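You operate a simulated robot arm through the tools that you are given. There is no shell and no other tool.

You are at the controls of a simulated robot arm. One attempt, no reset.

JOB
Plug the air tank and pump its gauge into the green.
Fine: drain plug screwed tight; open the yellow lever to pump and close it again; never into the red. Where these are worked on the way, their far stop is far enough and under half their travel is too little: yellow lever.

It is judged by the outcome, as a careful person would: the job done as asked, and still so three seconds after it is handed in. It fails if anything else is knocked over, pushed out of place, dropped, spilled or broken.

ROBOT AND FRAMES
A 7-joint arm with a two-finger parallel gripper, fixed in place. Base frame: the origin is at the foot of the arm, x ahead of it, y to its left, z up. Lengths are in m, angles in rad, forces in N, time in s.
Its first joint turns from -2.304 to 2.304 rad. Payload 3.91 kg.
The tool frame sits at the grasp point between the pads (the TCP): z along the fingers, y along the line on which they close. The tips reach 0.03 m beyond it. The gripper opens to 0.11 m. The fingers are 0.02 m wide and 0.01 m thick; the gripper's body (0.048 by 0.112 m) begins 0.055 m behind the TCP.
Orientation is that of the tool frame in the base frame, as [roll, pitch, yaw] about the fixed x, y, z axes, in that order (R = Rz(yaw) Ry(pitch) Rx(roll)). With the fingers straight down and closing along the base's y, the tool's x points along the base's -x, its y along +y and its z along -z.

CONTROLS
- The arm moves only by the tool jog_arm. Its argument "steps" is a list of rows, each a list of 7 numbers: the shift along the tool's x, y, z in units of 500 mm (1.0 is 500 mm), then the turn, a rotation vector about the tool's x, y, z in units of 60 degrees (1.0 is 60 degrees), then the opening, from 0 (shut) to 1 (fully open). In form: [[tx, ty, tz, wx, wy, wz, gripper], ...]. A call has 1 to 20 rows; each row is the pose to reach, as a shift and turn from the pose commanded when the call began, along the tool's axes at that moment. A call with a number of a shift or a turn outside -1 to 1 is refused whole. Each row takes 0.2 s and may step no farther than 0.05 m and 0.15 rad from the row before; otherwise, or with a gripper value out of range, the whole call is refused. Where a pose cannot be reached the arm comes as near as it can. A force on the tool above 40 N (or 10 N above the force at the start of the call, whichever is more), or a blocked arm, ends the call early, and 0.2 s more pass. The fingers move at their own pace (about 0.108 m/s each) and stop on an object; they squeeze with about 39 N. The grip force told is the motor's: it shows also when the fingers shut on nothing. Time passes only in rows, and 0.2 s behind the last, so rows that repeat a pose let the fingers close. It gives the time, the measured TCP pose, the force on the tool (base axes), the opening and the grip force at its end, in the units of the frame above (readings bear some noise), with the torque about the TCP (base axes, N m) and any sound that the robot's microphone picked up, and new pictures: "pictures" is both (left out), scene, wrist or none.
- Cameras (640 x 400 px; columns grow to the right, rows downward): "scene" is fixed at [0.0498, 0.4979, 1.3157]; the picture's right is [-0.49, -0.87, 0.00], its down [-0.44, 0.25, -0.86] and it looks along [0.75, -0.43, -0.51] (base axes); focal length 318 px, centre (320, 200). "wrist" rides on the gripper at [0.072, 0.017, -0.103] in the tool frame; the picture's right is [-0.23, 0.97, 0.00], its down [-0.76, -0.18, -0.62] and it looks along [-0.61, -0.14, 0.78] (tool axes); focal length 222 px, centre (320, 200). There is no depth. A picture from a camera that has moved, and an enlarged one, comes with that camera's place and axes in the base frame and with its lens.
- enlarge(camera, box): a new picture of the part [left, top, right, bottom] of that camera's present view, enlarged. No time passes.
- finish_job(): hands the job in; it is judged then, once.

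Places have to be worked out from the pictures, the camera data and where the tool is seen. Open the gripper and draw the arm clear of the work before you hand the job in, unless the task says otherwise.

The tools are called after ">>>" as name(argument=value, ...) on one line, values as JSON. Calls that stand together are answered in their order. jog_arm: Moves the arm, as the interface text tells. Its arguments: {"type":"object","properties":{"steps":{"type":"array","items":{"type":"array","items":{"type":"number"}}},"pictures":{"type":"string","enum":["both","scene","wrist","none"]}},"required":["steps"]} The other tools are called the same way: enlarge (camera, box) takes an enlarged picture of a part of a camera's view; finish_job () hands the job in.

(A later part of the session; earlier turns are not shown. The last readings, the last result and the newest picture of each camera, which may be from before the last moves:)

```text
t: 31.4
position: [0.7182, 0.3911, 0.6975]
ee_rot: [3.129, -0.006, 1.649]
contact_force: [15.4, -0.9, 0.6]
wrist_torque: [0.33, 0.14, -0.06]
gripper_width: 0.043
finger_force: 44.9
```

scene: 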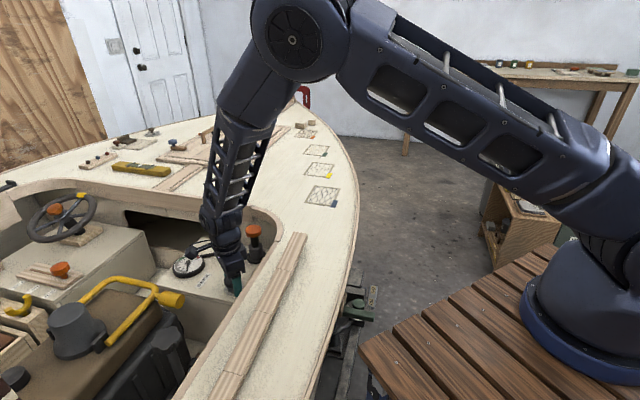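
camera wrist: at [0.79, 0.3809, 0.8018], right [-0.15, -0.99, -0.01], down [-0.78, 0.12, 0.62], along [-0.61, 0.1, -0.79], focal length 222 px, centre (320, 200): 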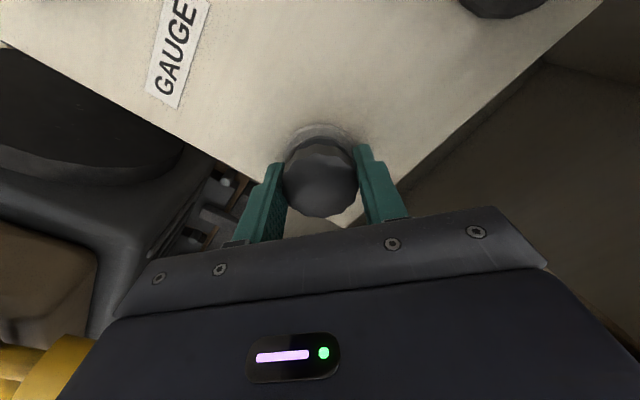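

Slight offset again (+x 15 N); I trim 1 mm and turn clockwise.

>>> jog_arm(steps=[[0, 0.002, 0, 0, 0, 0.05, 0.2], [0, 0.002, 0, 0, 0, 0.18, 0.2], [0, 0.002, 0, 0, 0, 0.31, 0.2], [0, 0.002, 0, 0, 0, 0.44, 0.2], [0, 0.002, 0, 0, 0, 0.57, 0.2], [0, 0.002, 0, 0, 0, 0.7, 0.2], [0, 0.002, 0, 0, 0, 0.83, 0.2], [0, 0.002, 0, 0, 0, 0.96, 0.2]], pictures="none")

>>> jog_arm(steps=[[0, 0, 0, 0, 0, 0.13, 0.2], [0, 0, 0, 0, 0, 0.26, 0.2], [0, 0, 0, 0, 0, 0.39, 0.2], [0, 0, 0, 0, 0, 0.52, 0.2]], pictures="wrist")

>>> enlarge(camera="wrist", box=[220, 80, 420, 250])

>>> enlarge(camera="scene", box=[165, 200, 285, 300])

```text
t: 33.2
position: [0.7159, 0.392, 0.6961]
ee_rot: [3.14, -0.011, 0.643]
contact_force: [-9.9, -4.3, -1.1]
wrist_torque: [-0.72, 0.42, 0.04]
gripper_width: 0.0432
finger_force: 44.9
```

```text
t: 34.2
position: [0.7175, 0.3925, 0.6969]
ee_rot: [-3.136, -0.011, 0.096]
contact_force: [-3.4, 8.3, -1.8]
wrist_torque: [-0.31, -0.69, 0.31]
gripper_width: 0.0428
finger_force: 44.5
camera wrist: at [0.7899, 0.3824, 0.8014], right [-0.13, -0.99, -0.01], down [-0.78, 0.1, 0.61], along [-0.61, 0.09, -0.79], focal length 222 px, centre (320, 200)
```

wrist: 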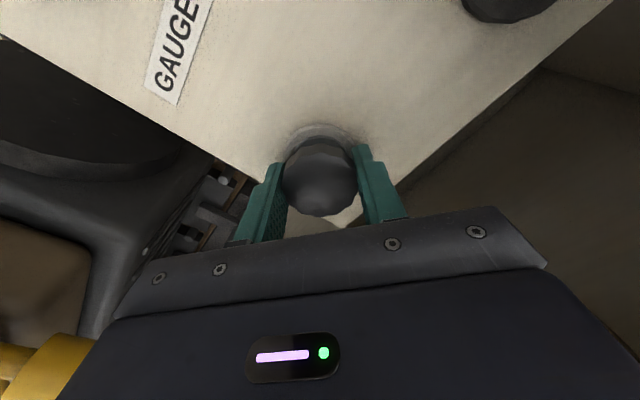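

```text
2.35 times, centred on (320, 165) of wrist
camera zoom: at [0.7899, 0.3824, 0.8014], right [-0.13, -0.99, -0.01], down [-0.78, 0.1, 0.61], along [-0.61, 0.09, -0.79], focal length 523 px, centre (320, 282)
```

zoom: 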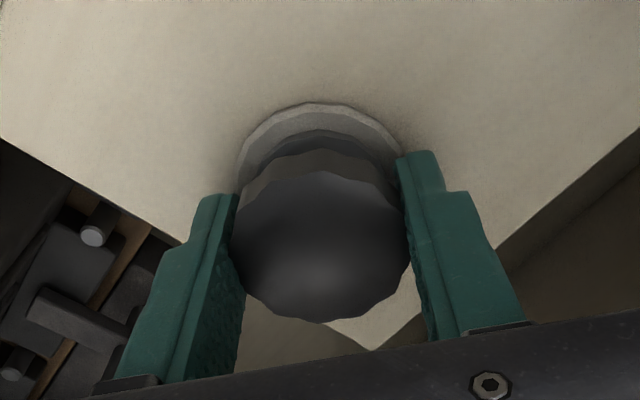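

```text
4.00 times, centred on (225, 250) of scene
camera zoom: at [0.0498, 0.4979, 1.3157], right [-0.49, -0.87, 0.0], down [-0.44, 0.25, -0.86], along [0.75, -0.43, -0.51], focal length 1273 px, centre (700, 0)
```

zoom: 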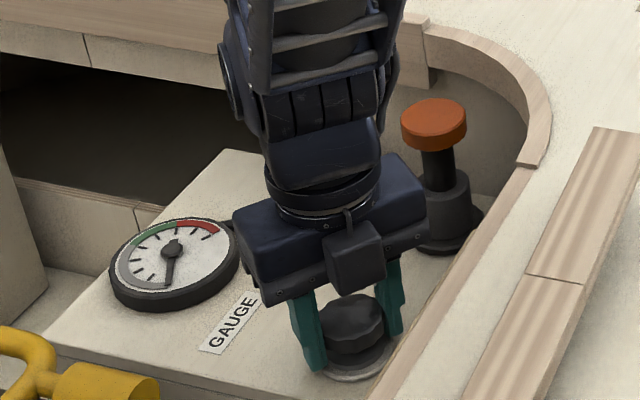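

Torque about z rose to 0.31 — the plug starts to seat. I push on a little further at this grip to feel it.

>>> jog_arm(steps=[[0, 0, 0, 0, 0, 0.08, 0.2], [0, 0, 0, 0, 0, 0.16, 0.2], [0, 0, 0, 0, 0, 0.16, 0.2]], pictures="none")

```text
t: 35.0
position: [0.717, 0.3924, 0.6969]
ee_rot: [-3.136, -0.01, -0.067]
contact_force: [-13.8, 6.8, -0.7]
wrist_torque: [-0.41, -0.54, 0.53]
gripper_width: 0.0435
finger_force: 45.3
```

Torque 0.53 now. I unwind and try again from fresh grip to confirm it is really tight.

>>> jog_arm(steps=[[0, 0, 0, 0, 0, 0, 0.6], [0, -0.001, 0.002, 0, 0, 0, 0.6], [0, -0.001, 0.002, 0, 0, -0.14, 0.6], [0, -0.001, 0.002, 0, 0, -0.28, 0.6], [0, -0.001, 0.002, 0, 0, -0.42, 0.6], [0, -0.001, 0.002, 0, 0, -0.56, 0.6], [0, -0.001, 0.002, 0, 0, -0.7, 0.6], [0, -0.001, 0.002, 0, 0, -0.84, 0.6], [0, -0.001, 0.002, 0, 0, -0.98, 0.6]], pictures="none")

>>> jog_arm(steps=[[0, 0.0, 0, 0, 0, 0, 0.3], [0, 0, 0, 0, 0, 0, 0.2], [0, 0, 0, 0, 0, 0, 0.2]], pictures="none")

```text
t: 37.0
position: [0.7177, 0.3932, 0.6955]
ee_rot: [3.136, -0.012, 0.961]
contact_force: [0.0, 0.3, 1.1]
wrist_torque: [-0.02, 0.01, 0.0]
gripper_width: 0.0658
finger_force: 0.0
```

```text
t: 37.8
position: [0.7182, 0.3917, 0.6951]
ee_rot: [3.137, -0.012, 0.959]
contact_force: [-3.1, 6.2, 7.5]
wrist_torque: [-0.05, 0.66, 0.19]
gripper_width: 0.0433
finger_force: 45.2
```

>>> jog_arm(steps=[[0, 0, 0, 0, 0, 0.08, 0.2], [0, 0, 0, 0, 0, 0.18, 0.2], [0, 0, 0, 0, 0, 0.28, 0.2]], pictures="none")

>>> jog_arm(steps=[[0, 0, 0, 0, 0, 0.1, 0.2], [0, 0, 0, 0, 0, 0.2, 0.2], [0, 0, 0, 0, 0, 0.3, 0.2]], pictures="wrist")

>>> enlarge(camera="wrist", box=[220, 80, 420, 250])

```text
t: 38.6
position: [0.719, 0.3925, 0.6952]
ee_rot: [3.14, -0.011, 0.665]
contact_force: [-7.5, 3.3, 2.1]
wrist_torque: [0.13, 0.39, 0.68]
gripper_width: 0.0436
finger_force: 45.2
```

```text
t: 39.4
position: [0.7182, 0.3937, 0.6944]
ee_rot: [-3.136, -0.015, 0.35]
contact_force: [0.8, 13.1, 1.4]
wrist_torque: [-0.01, -0.66, 0.76]
gripper_width: 0.044
finger_force: 45.2
camera wrist: at [0.7904, 0.4012, 0.8003], right [0.12, -0.99, -0.01], down [-0.78, -0.1, 0.61], along [-0.61, -0.07, -0.79], focal length 222 px, centre (320, 200)
```

wrist: 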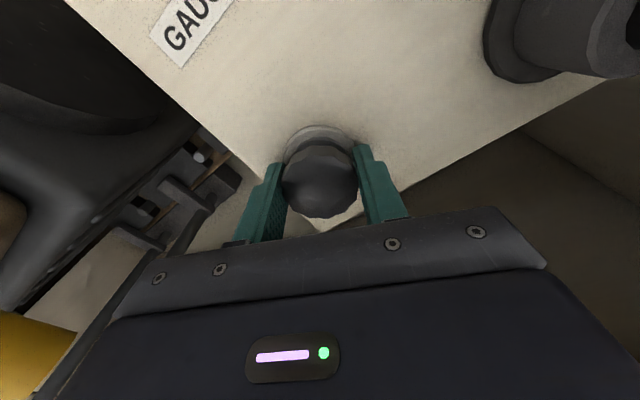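

```text
2.35 times, centred on (320, 165) of wrist
camera zoom: at [0.7904, 0.4012, 0.8003], right [0.12, -0.99, -0.01], down [-0.78, -0.1, 0.61], along [-0.61, -0.07, -0.79], focal length 523 px, centre (320, 282)
```

zoom: 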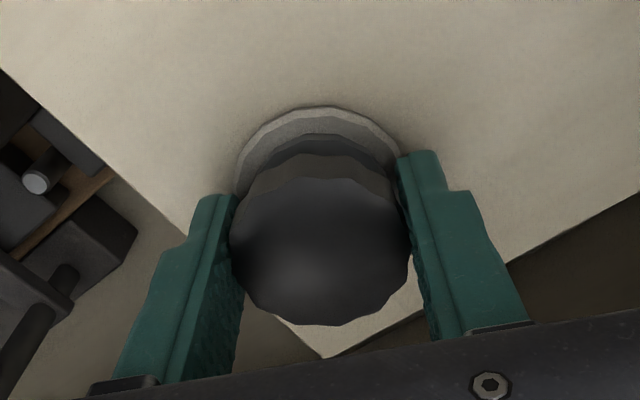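

Torque plateaus ~0.75 and pad width varies, suggesting slip on a tight plug. I check visually: zoom on knob facets before and after a small further turn.

>>> enlarge(camera="wrist", box=[280, 120, 360, 225])

>>> jog_arm(steps=[[0, 0, 0, 0, 0, 0.07, 0.2], [0, 0, 0, 0, 0, 0.14, 0.2], [0, 0, 0, 0, 0, 0.21, 0.2]], pictures="none")

>>> enlarge(camera="wrist", box=[280, 120, 360, 225])

```text
3.81 times, centred on (320, 172) of wrist
camera zoom: at [0.7904, 0.4012, 0.8003], right [0.12, -0.99, -0.01], down [-0.78, -0.1, 0.61], along [-0.61, -0.07, -0.79], focal length 846 px, centre (320, 305)
```

zoom: 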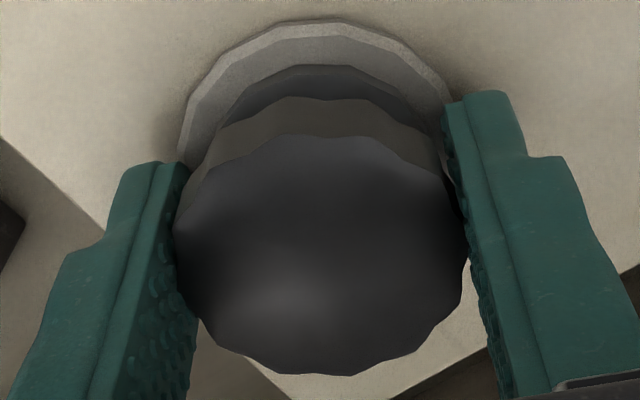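

```text
t: 40.2
position: [0.7163, 0.3927, 0.6951]
ee_rot: [-3.137, -0.01, 0.13]
contact_force: [-2.7, 5.5, -0.4]
wrist_torque: [-0.07, -0.04, 0.32]
gripper_width: 0.0431
finger_force: 45.6
```

```text
3.81 times, centred on (320, 172) of wrist
camera zoom: at [0.7899, 0.3847, 0.8], right [-0.1, -0.99, -0.01], down [-0.78, 0.07, 0.62], along [-0.61, 0.07, -0.79], focal length 846 px, centre (320, 305)
```

zoom: 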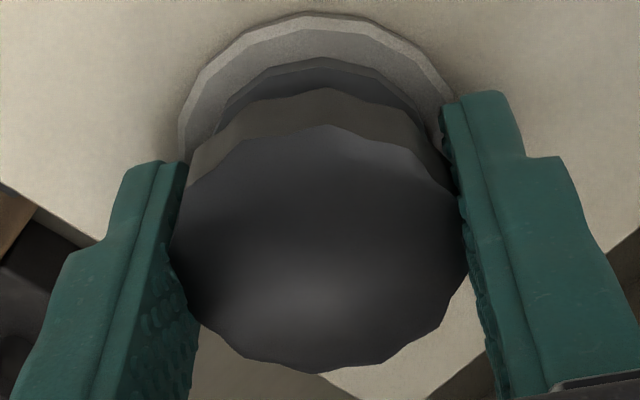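

The fingers slipped over the facets (pattern shifted relative to pads), so the plug is fully tight. I release, rise above deck level and rotate toward the lever-grip yaw.

>>> jog_arm(steps=[[0, 0, 0, 0, 0, 0, 0.5], [0, 0, 0, 0, 0, 0, 0.6], [0, 0, -0.08, 0, 0, 0, 0.6], [0, 0, -0.16, 0, 0, 0, 0.6], [0, 0, -0.24, 0, 0, 0, 0.6], [0, 0, -0.32, 0, 0, -0.14, 0.6], [0, 0, -0.4, 0, 0, -0.28, 0.6], [0, 0, -0.45, 0, 0, -0.42, 0.6], [0, 0, -0.45, 0, 0, -0.56, 0.6], [0, 0, -0.45, 0, 0, -0.7, 0.6], [0, 0, -0.45, 0, 0, -0.84, 0.6], [0, 0, -0.45, 0, 0, -0.98, 0.6]], pictures="wrist")

>>> jog_arm(steps=[[0, 0, 0, 0, 0, -0.14, 0.6], [0, 0, 0, 0, 0, -0.28, 0.6], [0, 0, 0, 0, 0, -0.42, 0.6], [0, 0, 0, 0, 0, -0.56, 0.6], [0, 0, 0, 0, 0, -0.7, 0.6], [0, 0, 0, 0, 0, -0.84, 0.6], [0, 0, 0, 0, 0, -0.98, 0.6]], pictures="both")

```text
t: 42.8
position: [0.7155, 0.3915, 0.9198]
ee_rot: [3.134, -0.009, 1.16]
contact_force: [-0.2, -0.9, -0.1]
wrist_torque: [0.01, -0.01, 0.0]
gripper_width: 0.066
finger_force: 0.1
camera wrist: at [0.7583, 0.4509, 1.0255], right [0.8, -0.6, 0.0], down [-0.47, -0.63, 0.61], along [-0.36, -0.49, -0.79], focal length 222 px, centre (320, 200)
```

wrist: 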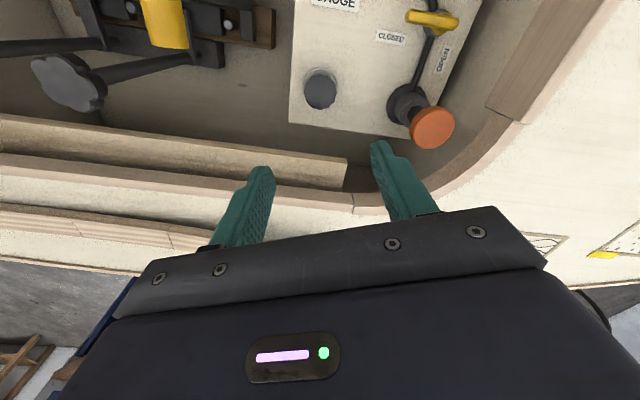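

```text
t: 44.4
position: [0.7151, 0.3912, 0.9197]
ee_rot: [3.13, 0.002, 2.187]
contact_force: [0.5, 0.2, 0.2]
wrist_torque: [-0.04, -0.01, 0.0]
gripper_width: 0.0656
finger_force: 0.0
camera wrist: at [0.6857, 0.4594, 1.0242], right [0.93, 0.38, 0.01], down [0.29, -0.73, 0.62], along [0.24, -0.57, -0.78], focal length 222 px, centre (320, 200)
```

scene: 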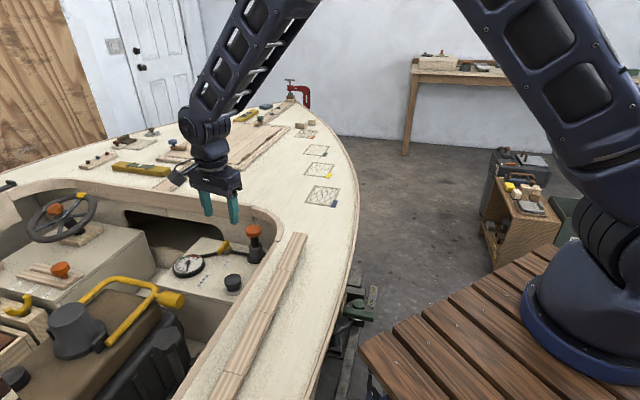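
wrist: 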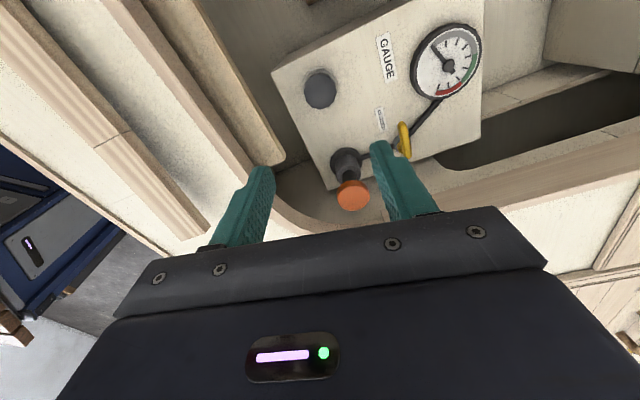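

The coaming board's inner edge is ~61 mm from the lever hub, so rotating the gripper there is tight; pushing the bar with closed fingers at a fixed yaw (body parallel to the board) is safer. I move in for a close look at the lever from the north-west, closing the fingers.

>>> jog_arm(steps=[[-0.004, 0.05, 0.06, 0, 0, -0.06, 0.4], [-0.009, 0.1, 0.12, 0, 0, -0.13, 0.2], [-0.013, 0.15, 0.18, 0, 0, -0.19, 0], [-0.018, 0.195, 0.24, 0, 0, -0.25, 0]], pictures="both")

>>> enlarge(camera="wrist", box=[200, 60, 440, 220])

>>> enlarge(camera="scene", box=[180, 210, 280, 285])

```text
t: 45.4
position: [0.8009, 0.4405, 0.8042]
ee_rot: [3.129, 0.003, 2.446]
contact_force: [-0.2, 0.1, 1.4]
wrist_torque: [-0.03, -0.01, 0.04]
gripper_width: 0.0001
finger_force: 37.6
camera wrist: at [0.7547, 0.4994, 0.9075], right [0.8, 0.6, 0.01], down [0.46, -0.63, 0.62], along [0.38, -0.49, -0.78], focal length 222 px, centre (320, 200)
```

scene: 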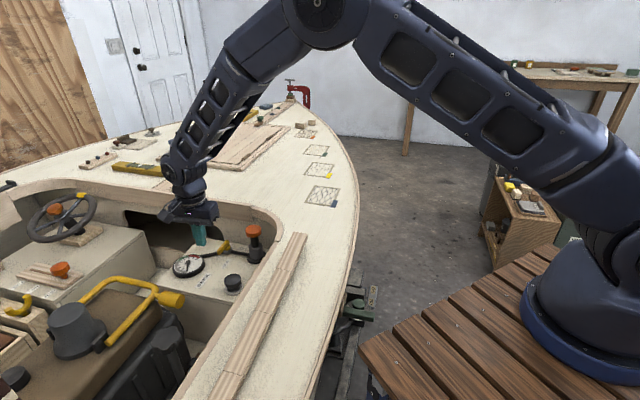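
wrist: 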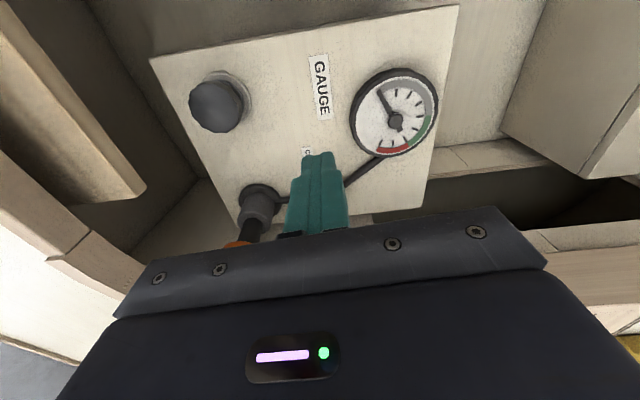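

```text
2.50 times, centred on (320, 140) of wrist
camera zoom: at [0.7547, 0.4994, 0.9075], right [0.8, 0.6, 0.01], down [0.46, -0.63, 0.62], along [0.38, -0.49, -0.78], focal length 555 px, centre (320, 350)
```

zoom: 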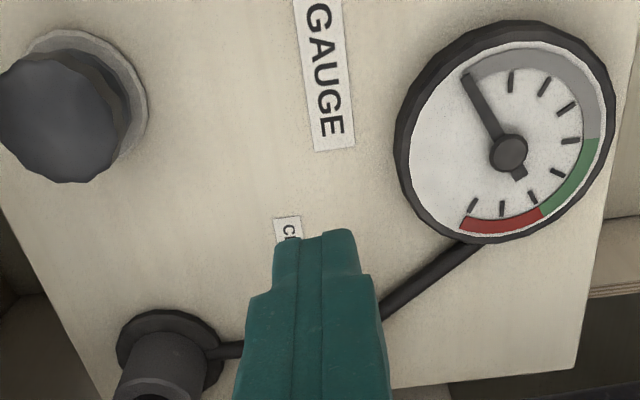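

```text
5.33 times, centred on (230, 248) of scene
camera zoom: at [0.0498, 0.4979, 1.3157], right [-0.49, -0.87, 0.0], down [-0.44, 0.25, -0.86], along [0.75, -0.43, -0.51], focal length 1698 px, centre (800, -53)
```

zoom: 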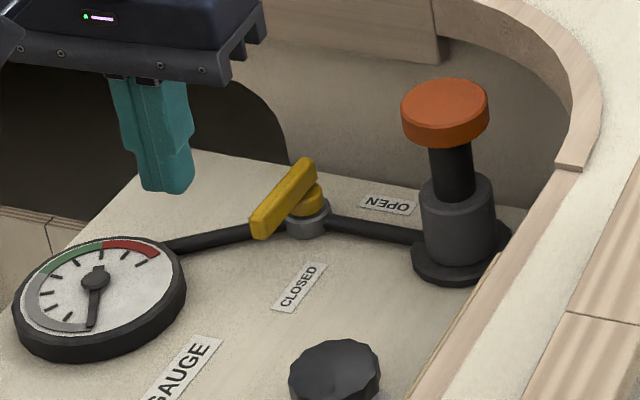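

The gripper hides the lever; I shift to bring it above the fingers in the wrist picture, staying above deck height.

>>> jog_arm(steps=[[-0.08, -0.018, 0, 0, 0, 0, 0.3], [-0.158, -0.037, 0, 0, 0, 0, 0.6]], pictures="wrist")

>>> enlarge(camera="wrist", box=[220, 80, 460, 240])

```text
t: 46.0
position: [0.8473, 0.3769, 0.8023]
ee_rot: [3.129, 0.003, 2.449]
contact_force: [-0.5, -0.1, 0.8]
wrist_torque: [-0.03, -0.02, 0.0]
gripper_width: 0.0658
finger_force: 0.2
camera wrist: at [0.8013, 0.4358, 0.9065], right [0.8, 0.6, 0.01], down [0.46, -0.63, 0.62], along [0.38, -0.49, -0.78], focal length 222 px, centre (320, 200)
```

wrist: 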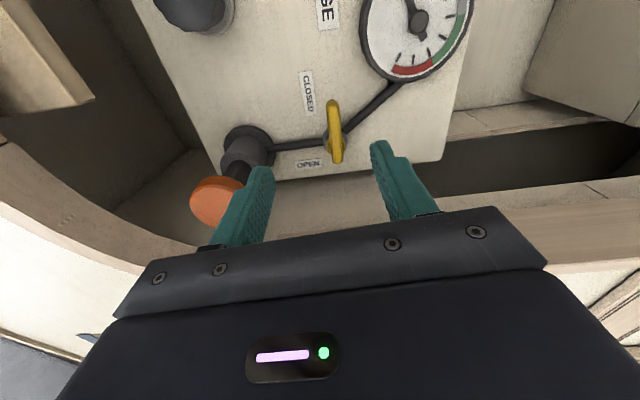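

```text
2.50 times, centred on (340, 160) of wrist
camera zoom: at [0.8013, 0.4358, 0.9065], right [0.8, 0.6, 0.01], down [0.46, -0.63, 0.62], along [0.38, -0.49, -0.78], focal length 555 px, centre (270, 300)
```

zoom: 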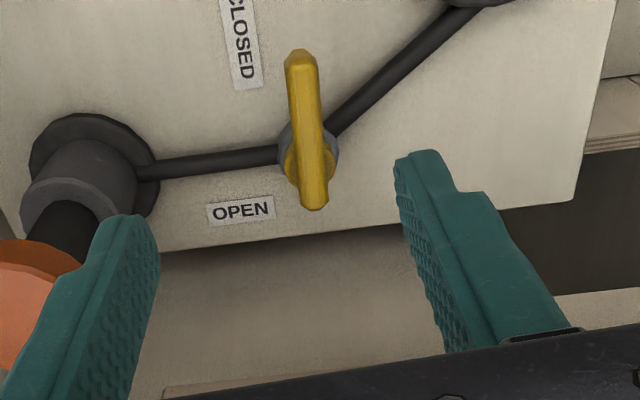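

Now it's clear: the lever bar's long end points NW (CLOSED) from a hub at ≈(0.875,0.366); OPEN would be ~90° counter-clockwise, aligned with the pump pipe. I close the fingers and descend beside the long end, on its NE side.

>>> jog_arm(steps=[[0.0086, 0.066, 0, 0, 0, 0, 0.2], [0.0086, 0.066, 0.03, 0, 0, 0, 0], [0.0086, 0.066, 0.1, 0, 0, 0, 0], [0.0086, 0.066, 0.15, 0, 0, 0, 0], [0.0086, 0.066, 0.178, 0, 0, 0, 0]], pictures="both")

>>> enlarge(camera="scene", box=[180, 210, 280, 285])

>>> enlarge(camera="wrist", box=[220, 80, 460, 240])

```text
t: 47.2
position: [0.8692, 0.405, 0.7142]
ee_rot: [3.13, 0.003, 2.445]
contact_force: [-0.5, 0.4, 0.3]
wrist_torque: [0.03, -0.02, 0.02]
gripper_width: 0.0
finger_force: 37.4
camera wrist: at [0.8228, 0.4635, 0.8179], right [0.8, 0.6, 0.01], down [0.46, -0.63, 0.62], along [0.38, -0.49, -0.78], focal length 222 px, centre (320, 200)
```

scene: 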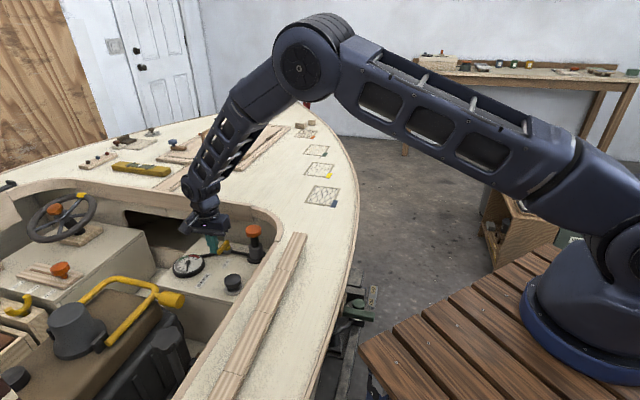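
wrist: 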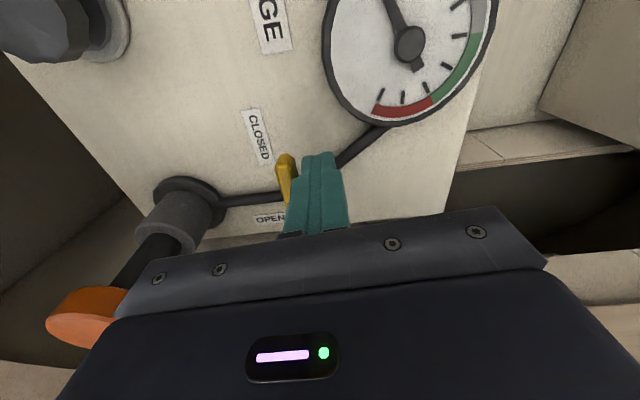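

```text
5.33 times, centred on (230, 248) of scene
camera zoom: at [0.0498, 0.4979, 1.3157], right [-0.49, -0.87, 0.0], down [-0.44, 0.25, -0.86], along [0.75, -0.43, -0.51], focal length 1698 px, centre (800, -53)
```

zoom: 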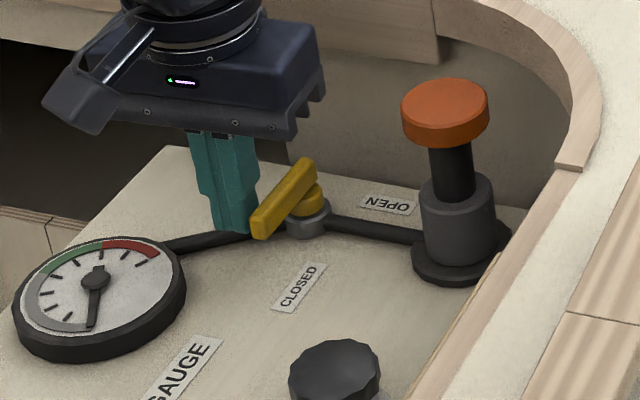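

```text
2.50 times, centred on (340, 160) of wrist
camera zoom: at [0.8228, 0.4635, 0.8179], right [0.8, 0.6, 0.01], down [0.46, -0.63, 0.62], along [0.38, -0.49, -0.78], focal length 555 px, centre (270, 300)
```

zoom: 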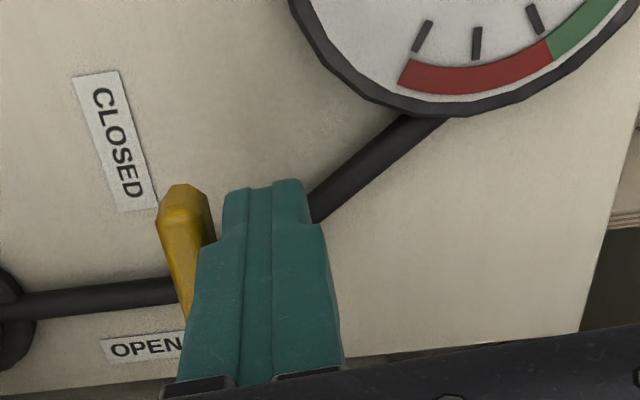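

The fingertip is right beside the bar at its height. I lower 6 mm more and push along an arc (first half), then check.

>>> jog_arm(steps=[[0, 0, 0.012, 0, 0, 0, 0], [0.0072, -0.0148, 0.012, 0, 0, 0, 0], [0.0151, -0.029, 0.012, 0, 0, 0, 0], [0.02, -0.0462, 0.012, 0, 0, 0, 0], [0.0193, -0.0664, 0.012, 0, 0, 0, 0]], pictures="both")

>>> enlarge(camera="scene", box=[180, 210, 280, 285])

>>> enlarge(camera="wrist", box=[220, 80, 460, 240])

```text
t: 48.4
position: [0.8409, 0.3856, 0.7065]
ee_rot: [3.13, 0.002, 2.446]
contact_force: [0.7, -0.5, 0.6]
wrist_torque: [-0.02, -0.01, 0.04]
gripper_width: 0.0
finger_force: 37.6
camera wrist: at [0.795, 0.4439, 0.8101], right [0.8, 0.6, 0.01], down [0.46, -0.63, 0.62], along [0.38, -0.49, -0.78], focal length 222 px, centre (320, 200)
```

scene: 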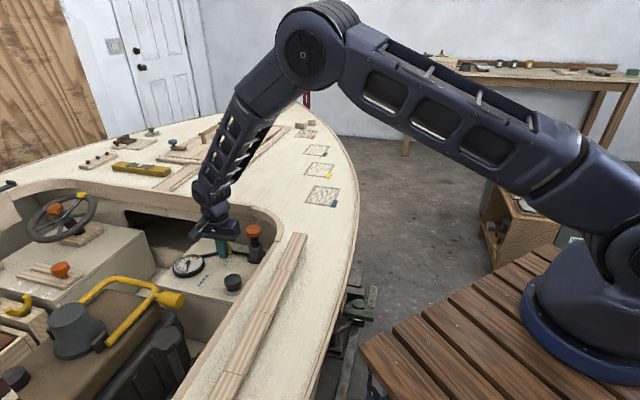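
wrist: 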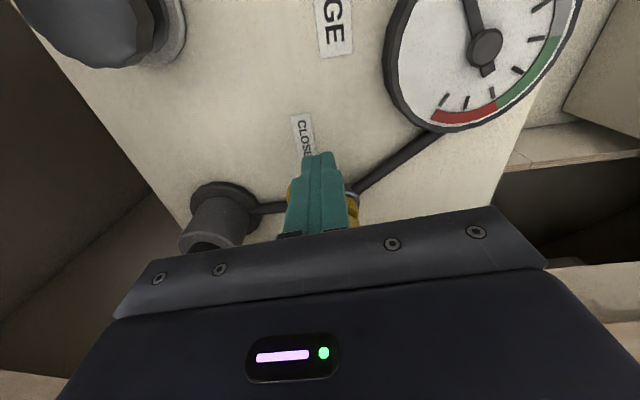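

```text
5.33 times, centred on (230, 248) of scene
camera zoom: at [0.0498, 0.4979, 1.3157], right [-0.49, -0.87, 0.0], down [-0.44, 0.25, -0.86], along [0.75, -0.43, -0.51], focal length 1698 px, centre (800, -53)
```

zoom: 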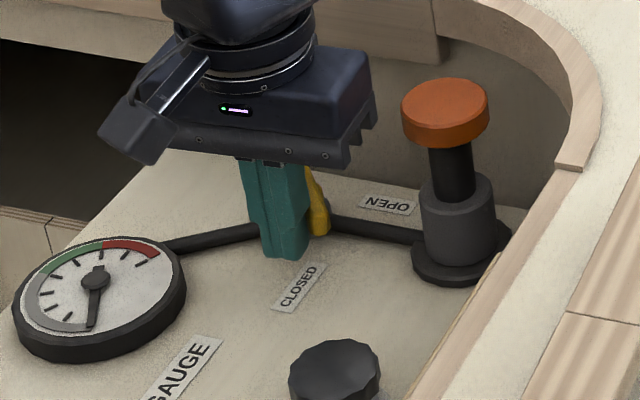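

```text
2.50 times, centred on (340, 160) of wrist
camera zoom: at [0.795, 0.4439, 0.8101], right [0.8, 0.6, 0.01], down [0.46, -0.63, 0.62], along [0.38, -0.49, -0.78], focal length 555 px, centre (270, 300)
```

zoom: 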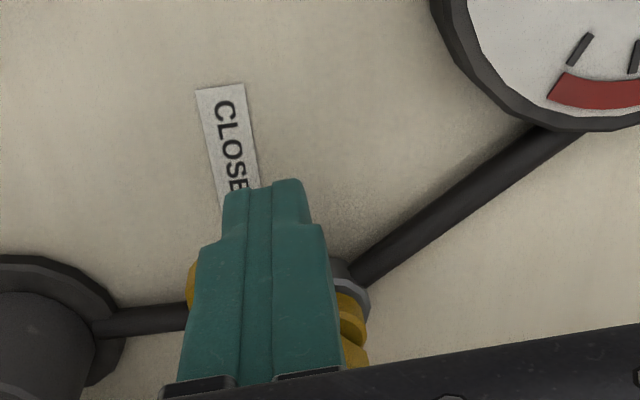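

The lever follows nicely to about halfway. Continuing at this yaw would bring the gripper body into the pump knob, so I lift straight up, rotate the tool 90° (camera to the NE), and come back down behind the lever.

>>> jog_arm(steps=[[0.004, 0.006, 0, 0, 0, 0, 0], [0.004, 0.006, -0.08, 0, 0, 0, 0], [0.004, 0.006, -0.16, 0, 0, 0, 0], [0.004, 0.006, -0.24, 0, 0, 0.1, 0], [0.004, 0.006, -0.24, 0, 0, 0.24, 0], [0.004, 0.006, -0.24, 0, 0, 0.38, 0], [0.004, 0.006, -0.24, 0, 0, 0.52, 0], [0.004, 0.006, -0.24, 0, 0, 0.66, 0], [0.004, 0.006, -0.24, 0, 0, 0.8, 0], [0.004, 0.006, -0.24, 0, 0, 0.94, 0]], pictures="none")

>>> jog_arm(steps=[[0, 0, 0, 0, 0, 0.14, 0], [0, 0, 0, 0, 0, 0.28, 0], [0, 0, 0, 0, 0, 0.42, 0], [0, 0, 0, 0, 0, 0.55, 0], [0, 0, 0, 0, 0, 0.55, 0]], pictures="both")

>>> enlarge(camera="scene", box=[180, 210, 280, 285])

>>> enlarge(camera="wrist", box=[220, 60, 460, 220])

```text
t: 50.6
position: [0.8399, 0.387, 0.8253]
ee_rot: [3.131, -0.007, 1.46]
contact_force: [0.6, 0.1, 0.0]
wrist_torque: [-0.01, -0.01, 0.03]
gripper_width: 0.0
finger_force: 38.1
```

```text
t: 51.8
position: [0.8394, 0.388, 0.8271]
ee_rot: [3.139, -0.012, 0.883]
contact_force: [0.7, -0.1, -0.1]
wrist_torque: [0.0, 0.01, 0.0]
gripper_width: 0.0001
finger_force: 37.8
camera wrist: at [0.8973, 0.433, 0.9317], right [0.61, -0.79, 0.0], down [-0.63, -0.48, 0.61], along [-0.49, -0.37, -0.79], focal length 222 px, centre (320, 200)
```

scene: 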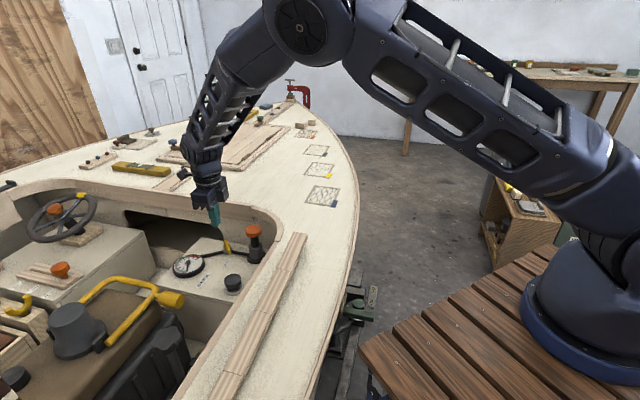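
wrist: 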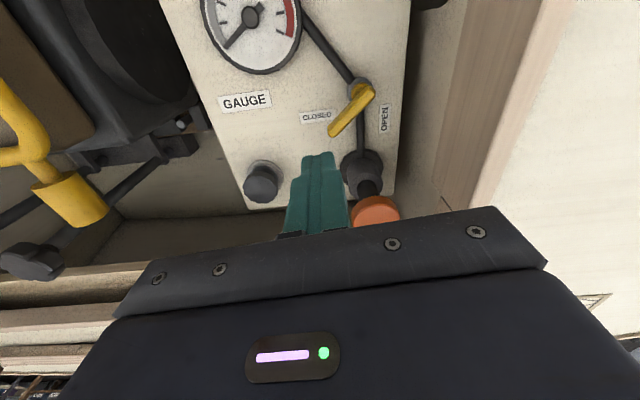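

```text
5.33 times, centred on (230, 248) of scene
camera zoom: at [0.0498, 0.4979, 1.3157], right [-0.49, -0.87, 0.0], down [-0.44, 0.25, -0.86], along [0.75, -0.43, -0.51], focal length 1698 px, centre (800, -53)
```

zoom: 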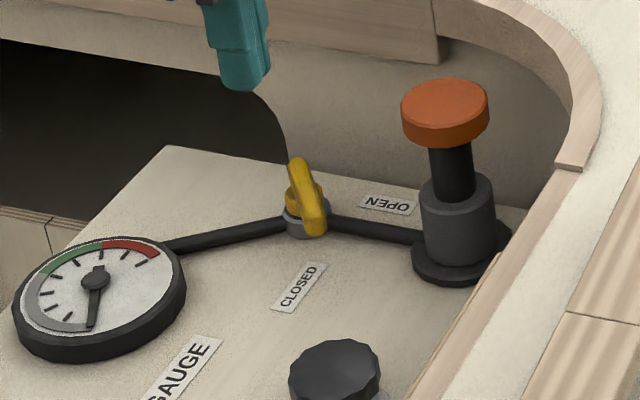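

```text
2.50 times, centred on (340, 140) of wrist
camera zoom: at [0.8973, 0.433, 0.9317], right [0.61, -0.79, 0.0], down [-0.63, -0.48, 0.61], along [-0.49, -0.37, -0.79], focal length 555 px, centre (270, 350)
```

zoom: 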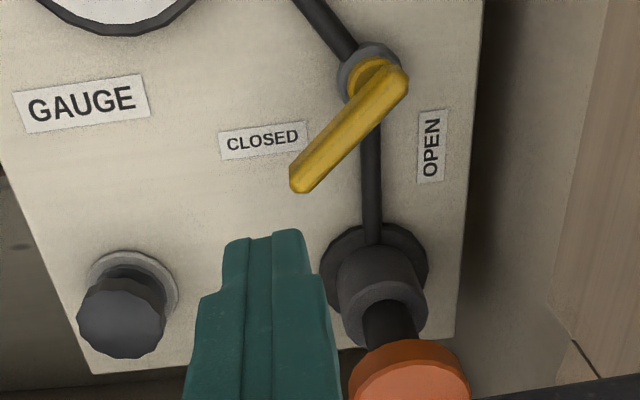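

Lever now points roughly W (α≈184°); about 40° remain to align with the pump pipe. I descend behind it and push it to its OPEN stop.

>>> jog_arm(steps=[[0.0046, -0.0038, 0.06, 0, 0, 0, 0], [0.0046, -0.0038, 0.14, 0, 0, 0, 0], [0.0046, -0.0038, 0.2, 0, 0, 0, 0], [0.0046, -0.0038, 0.241, 0, 0, 0, 0], [-0.0188, 0.0131, 0.241, 0, 0, 0, 0], [-0.0372, 0.0272, 0.241, 0, 0, 0, 0], [-0.0508, 0.0469, 0.241, 0, 0, 0, 0], [-0.0556, 0.0534, 0.241, 0, 0, 0, 0]], pictures="both")

>>> enlarge(camera="scene", box=[180, 210, 280, 285])

>>> enlarge(camera="wrist", box=[220, 80, 460, 240])

```text
t: 53.6
position: [0.8412, 0.3578, 0.7056]
ee_rot: [-3.142, -0.017, 0.891]
contact_force: [7.7, 8.0, -4.3]
wrist_torque: [-0.33, 0.38, 0.19]
gripper_width: 0.0
finger_force: 37.5
stopped in row 8: the force on the tool passed its limit at 43 N (the readings are from after the stop); the commanded pose is now the measured one
camera wrist: at [0.8989, 0.4015, 0.8113], right [0.61, -0.79, 0.0], down [-0.62, -0.49, 0.61], along [-0.48, -0.37, -0.79], focal length 222 px, centre (320, 200)
```

scene: 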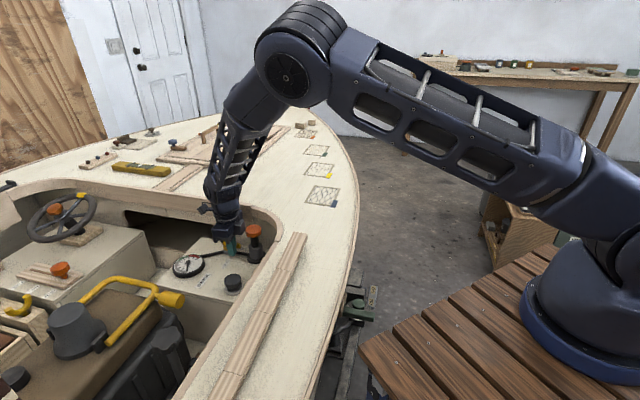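
wrist: 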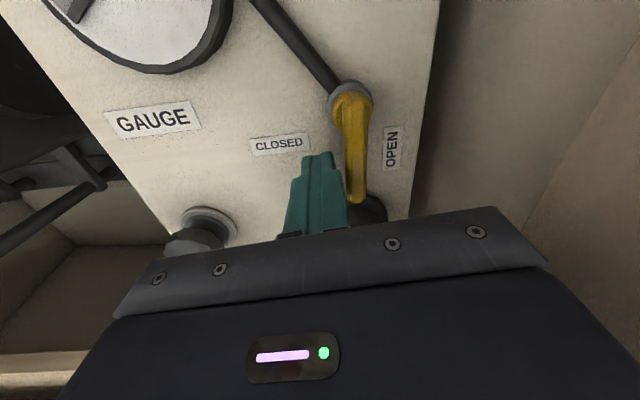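

```text
5.33 times, centred on (230, 248) of scene
camera zoom: at [0.0498, 0.4979, 1.3157], right [-0.49, -0.87, 0.0], down [-0.44, 0.25, -0.86], along [0.75, -0.43, -0.51], focal length 1698 px, centre (800, -53)
```

zoom: 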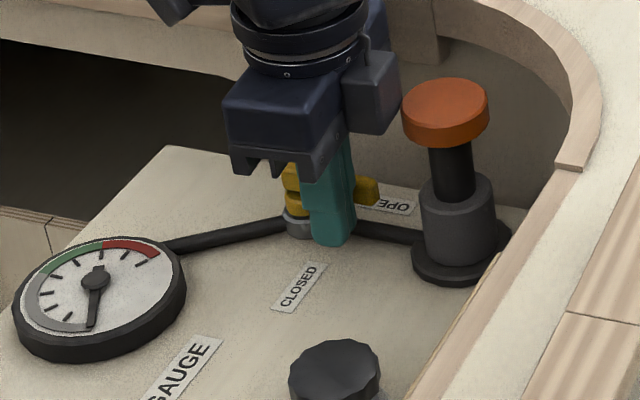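

```text
2.50 times, centred on (340, 160) of wrist
camera zoom: at [0.8989, 0.4015, 0.8113], right [0.61, -0.79, 0.0], down [-0.62, -0.49, 0.61], along [-0.48, -0.37, -0.79], focal length 555 px, centre (270, 300)
```

zoom: 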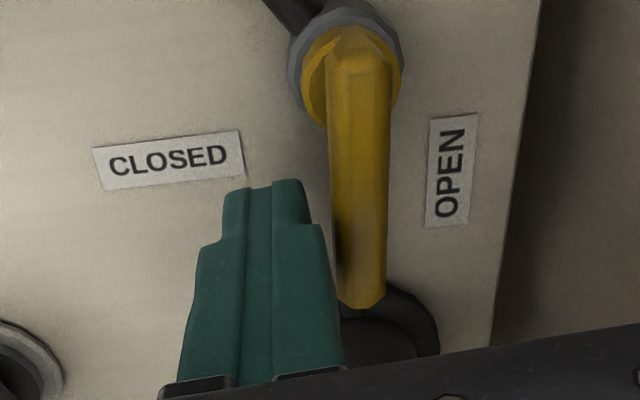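

The lever is now aligned with the pump pipe at its OPEN stop (force limit reached). I back off, lift and move to view the pump and its clearance.

>>> jog_arm(steps=[[0.005, -0.008, 0, 0, 0, 0, 0], [0.005, -0.008, -0.08, 0, 0, 0, 0], [0.005, -0.008, -0.16, 0, 0, 0, 0], [0.005, -0.008, -0.24, 0, 0, -0.05, 0], [-0.02, -0.03, -0.31, 0, 0, -0.18, 0], [-0.048, -0.066, -0.31, 0, 0, -0.31, 0], [-0.048, -0.066, -0.31, 0, 0, -0.44, 0], [-0.048, -0.066, -0.31, 0, 0, -0.56, 0], [-0.048, -0.066, -0.31, 0, 0, -0.65, 0]], pictures="both")

>>> enlarge(camera="scene", box=[180, 200, 300, 290])

>>> enlarge(camera="wrist", box=[220, 40, 500, 230])

```text
t: 55.6
position: [0.7986, 0.3553, 0.8598]
ee_rot: [3.13, -0.012, 1.572]
contact_force: [0.8, -0.3, 0.0]
wrist_torque: [0.02, 0.0, 0.04]
gripper_width: 0.0
finger_force: 37.9
camera wrist: at [0.8141, 0.4272, 0.9658], right [0.97, -0.23, 0.01], down [-0.18, -0.77, 0.61], along [-0.13, -0.6, -0.79], focal length 222 px, centre (320, 200)
```

scene: 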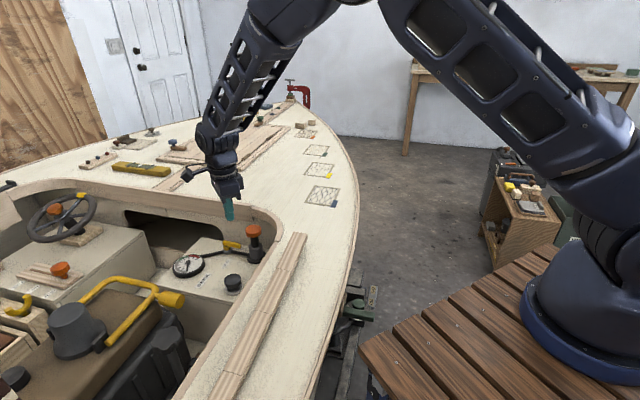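
wrist: 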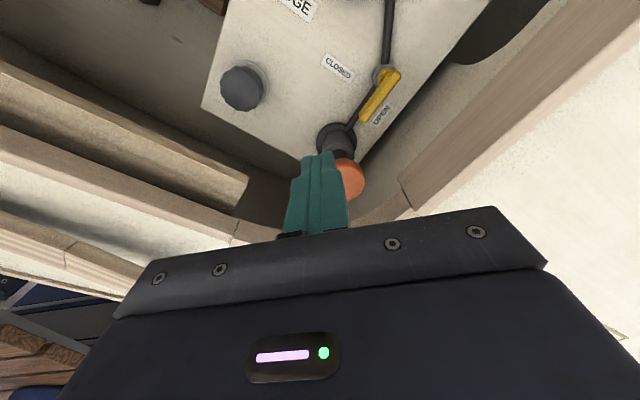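

```text
4.44 times, centred on (240, 245) of scene
camera zoom: at [0.0498, 0.4979, 1.3157], right [-0.49, -0.87, 0.0], down [-0.44, 0.25, -0.86], along [0.75, -0.43, -0.51], focal length 1415 px, centre (676, 0)
```

zoom: 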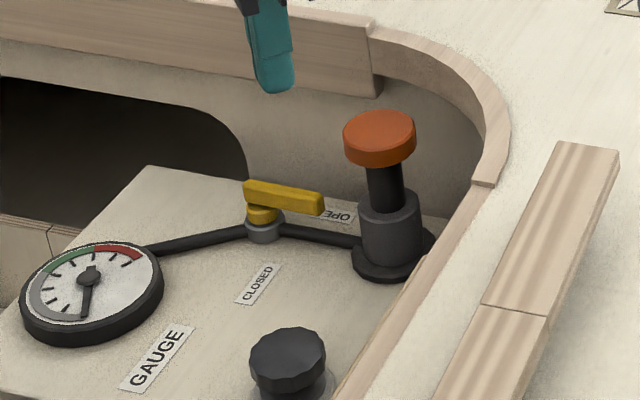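

```text
2.11 times, centred on (360, 135) of wrist
camera zoom: at [0.8141, 0.4272, 0.9658], right [0.97, -0.23, 0.01], down [-0.18, -0.77, 0.61], along [-0.13, -0.6, -0.79], focal length 468 px, centre (236, 337)
```

zoom: 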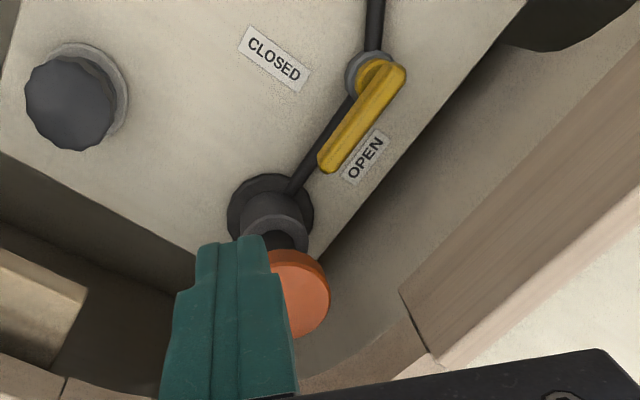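

Pump knob top is at about (0.807, 0.295, z≈0.77). I move closed fingers over it and stop just above.

>>> jog_arm(steps=[[-0.06, 0.008, 0, 0, 0, 0, 0], [-0.1206, 0.0168, 0, 0, 0, 0, 0], [-0.1206, 0.0168, 0.06, 0, 0, 0, 0], [-0.1206, 0.0168, 0.085, 0, 0, 0, 0]], pictures="both")

>>> enlarge(camera="scene", box=[180, 200, 300, 290])

>>> enlarge(camera="wrist", box=[220, 40, 500, 230])

```text
t: 56.6
position: [0.8076, 0.2961, 0.819]
ee_rot: [3.132, -0.013, 1.569]
contact_force: [0.1, 0.1, -0.5]
wrist_torque: [-0.02, -0.02, -0.04]
gripper_width: 0.0001
finger_force: 38.0
camera wrist: at [0.8239, 0.3679, 0.9235], right [0.97, -0.23, 0.01], down [-0.18, -0.77, 0.61], along [-0.13, -0.6, -0.79], focal length 222 px, centre (320, 200)
```

scene: 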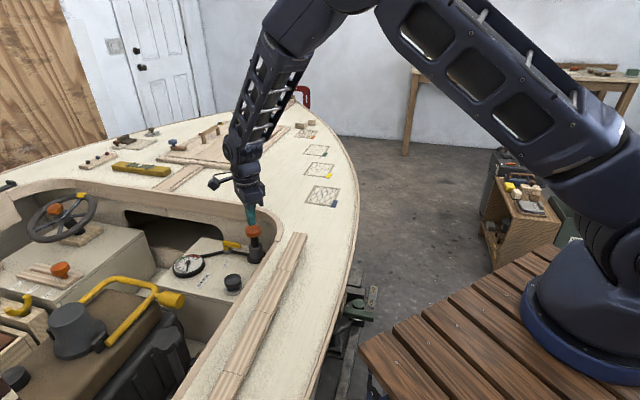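
wrist: 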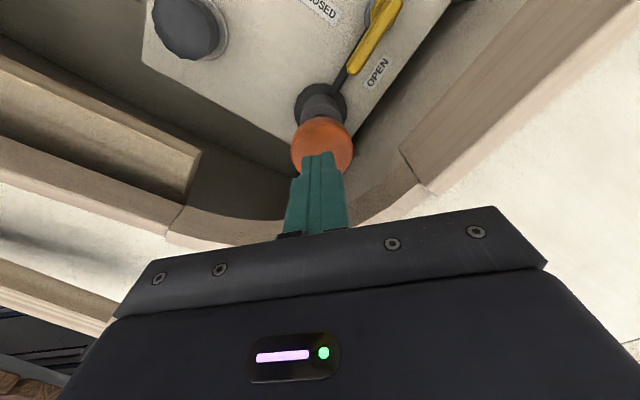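

```text
4.44 times, centred on (240, 245) of scene
camera zoom: at [0.0498, 0.4979, 1.3157], right [-0.49, -0.87, 0.0], down [-0.44, 0.25, -0.86], along [0.75, -0.43, -0.51], focal length 1415 px, centre (676, 0)
```

zoom: 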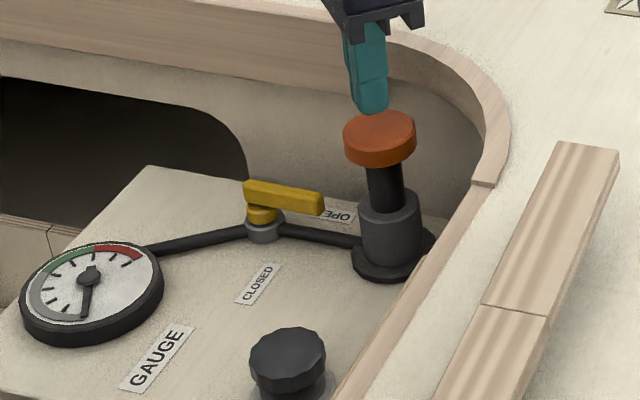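

```text
2.11 times, centred on (360, 135) of wrist
camera zoom: at [0.8239, 0.3679, 0.9235], right [0.97, -0.23, 0.01], down [-0.18, -0.77, 0.61], along [-0.13, -0.6, -0.79], focal length 468 px, centre (236, 337)
```

zoom: 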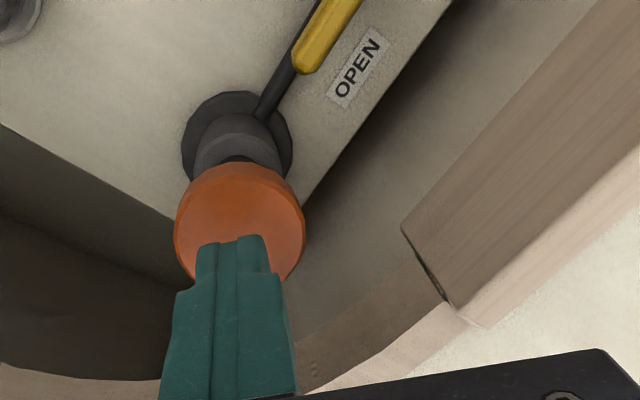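

Fingertips are centred over the knob. I press down slowly about 3 cm to feel contact and resistance.

>>> jog_arm(steps=[[0, 0, 0.02, 0, 0, 0, 0], [0, 0, 0.04, 0, 0, 0, 0], [0, 0, 0.06, 0, 0, 0, 0], [0, 0, 0.08, 0, 0, 0, 0]], pictures="scene")

>>> enlarge(camera="scene", box=[180, 200, 300, 290])

```text
t: 57.6
position: [0.8081, 0.2975, 0.7785]
ee_rot: [3.129, -0.013, 1.568]
contact_force: [2.8, -2.6, 7.1]
wrist_torque: [-0.11, -0.1, 0.0]
gripper_width: 0.0
finger_force: 37.0
```

scene: 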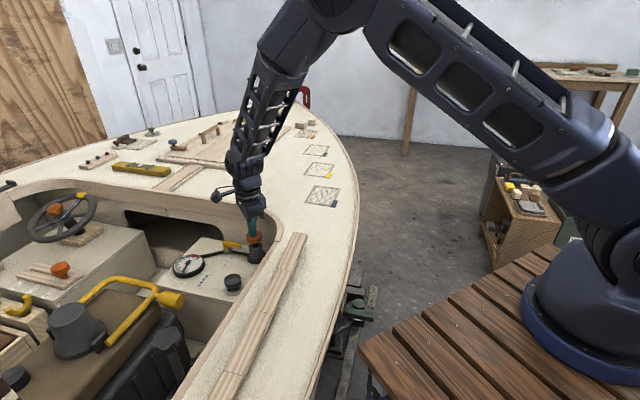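

```text
4.44 times, centred on (240, 245) of scene
camera zoom: at [0.0498, 0.4979, 1.3157], right [-0.49, -0.87, 0.0], down [-0.44, 0.25, -0.86], along [0.75, -0.43, -0.51], focal length 1415 px, centre (676, 0)
```

zoom: 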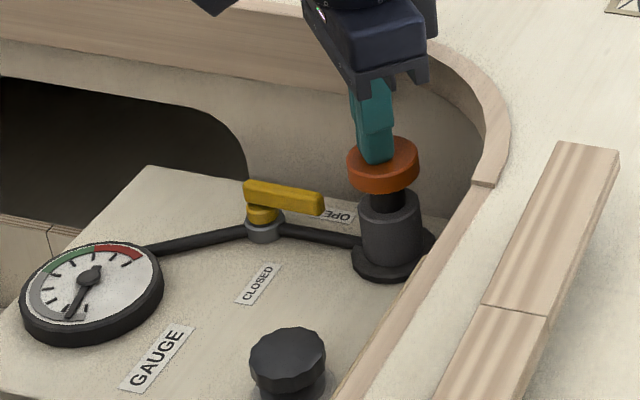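

Knob moves with ~7 N and the gauge needle has begun to rise. I push the rest of the stroke then lift 4 cm to see whether the knob springs back.

>>> jog_arm(steps=[[0, 0, 0.015, 0, 0, 0, 0], [0, 0, 0.03, 0, 0, 0, 0]], pictures="scene")

>>> enlarge(camera="scene", box=[180, 200, 300, 290])

>>> jog_arm(steps=[[0, 0, -0.03, 0, 0, 0, 0], [0, 0, -0.06, 0, 0, 0, 0], [0, 0, -0.09, 0, 0, 0, 0]], pictures="scene")

>>> enlarge(camera="scene", box=[180, 200, 300, 290])

```text
t: 58.2
position: [0.809, 0.2974, 0.7643]
ee_rot: [3.13, -0.015, 1.569]
contact_force: [-14.0, -0.5, 29.2]
wrist_torque: [-0.27, 0.44, -0.1]
gripper_width: 0.0
finger_force: 38.3
```

scene: 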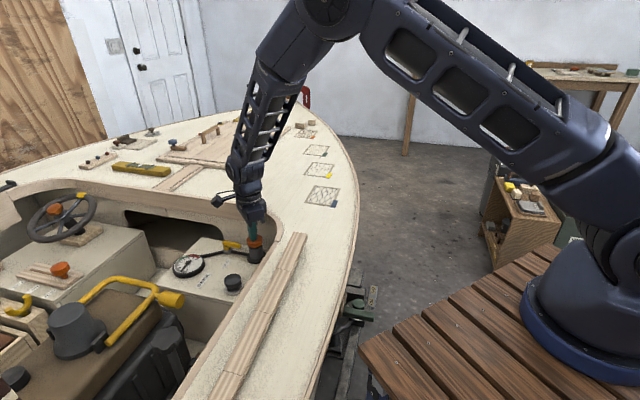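

```text
4.44 times, centred on (240, 245) of scene
camera zoom: at [0.0498, 0.4979, 1.3157], right [-0.49, -0.87, 0.0], down [-0.44, 0.25, -0.86], along [0.75, -0.43, -0.51], focal length 1415 px, centre (676, 0)
```

zoom: 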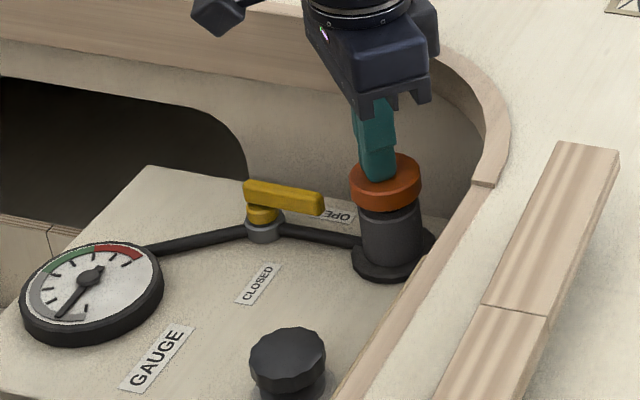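

```text
t: 59.0
position: [0.8069, 0.2958, 0.8073]
ee_rot: [3.131, -0.013, 1.57]
contact_force: [0.1, -0.4, 0.8]
wrist_torque: [0.0, 0.01, 0.01]
gripper_width: 0.0001
finger_force: 38.0
```

scene: 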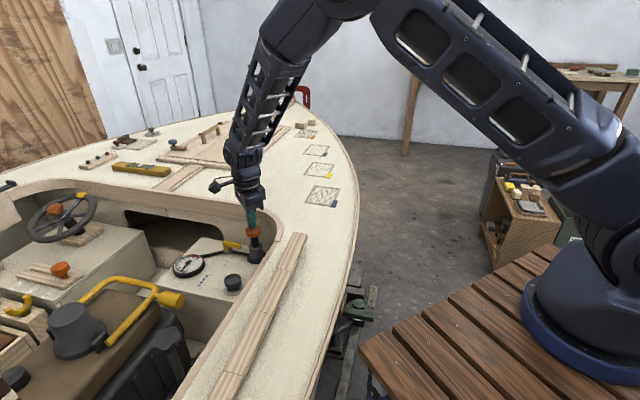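

```text
4.44 times, centred on (240, 245) of scene
camera zoom: at [0.0498, 0.4979, 1.3157], right [-0.49, -0.87, 0.0], down [-0.44, 0.25, -0.86], along [0.75, -0.43, -0.51], focal length 1415 px, centre (676, 0)
```

zoom: 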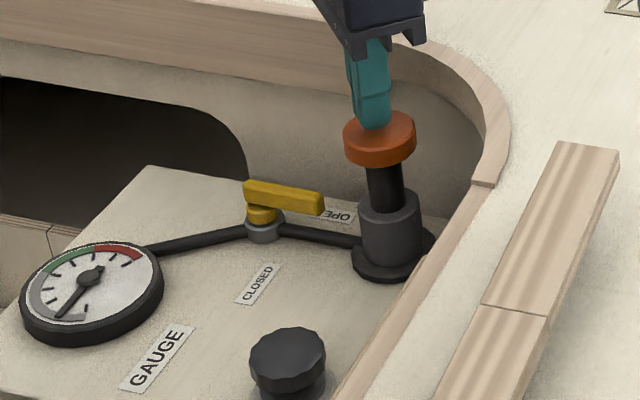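

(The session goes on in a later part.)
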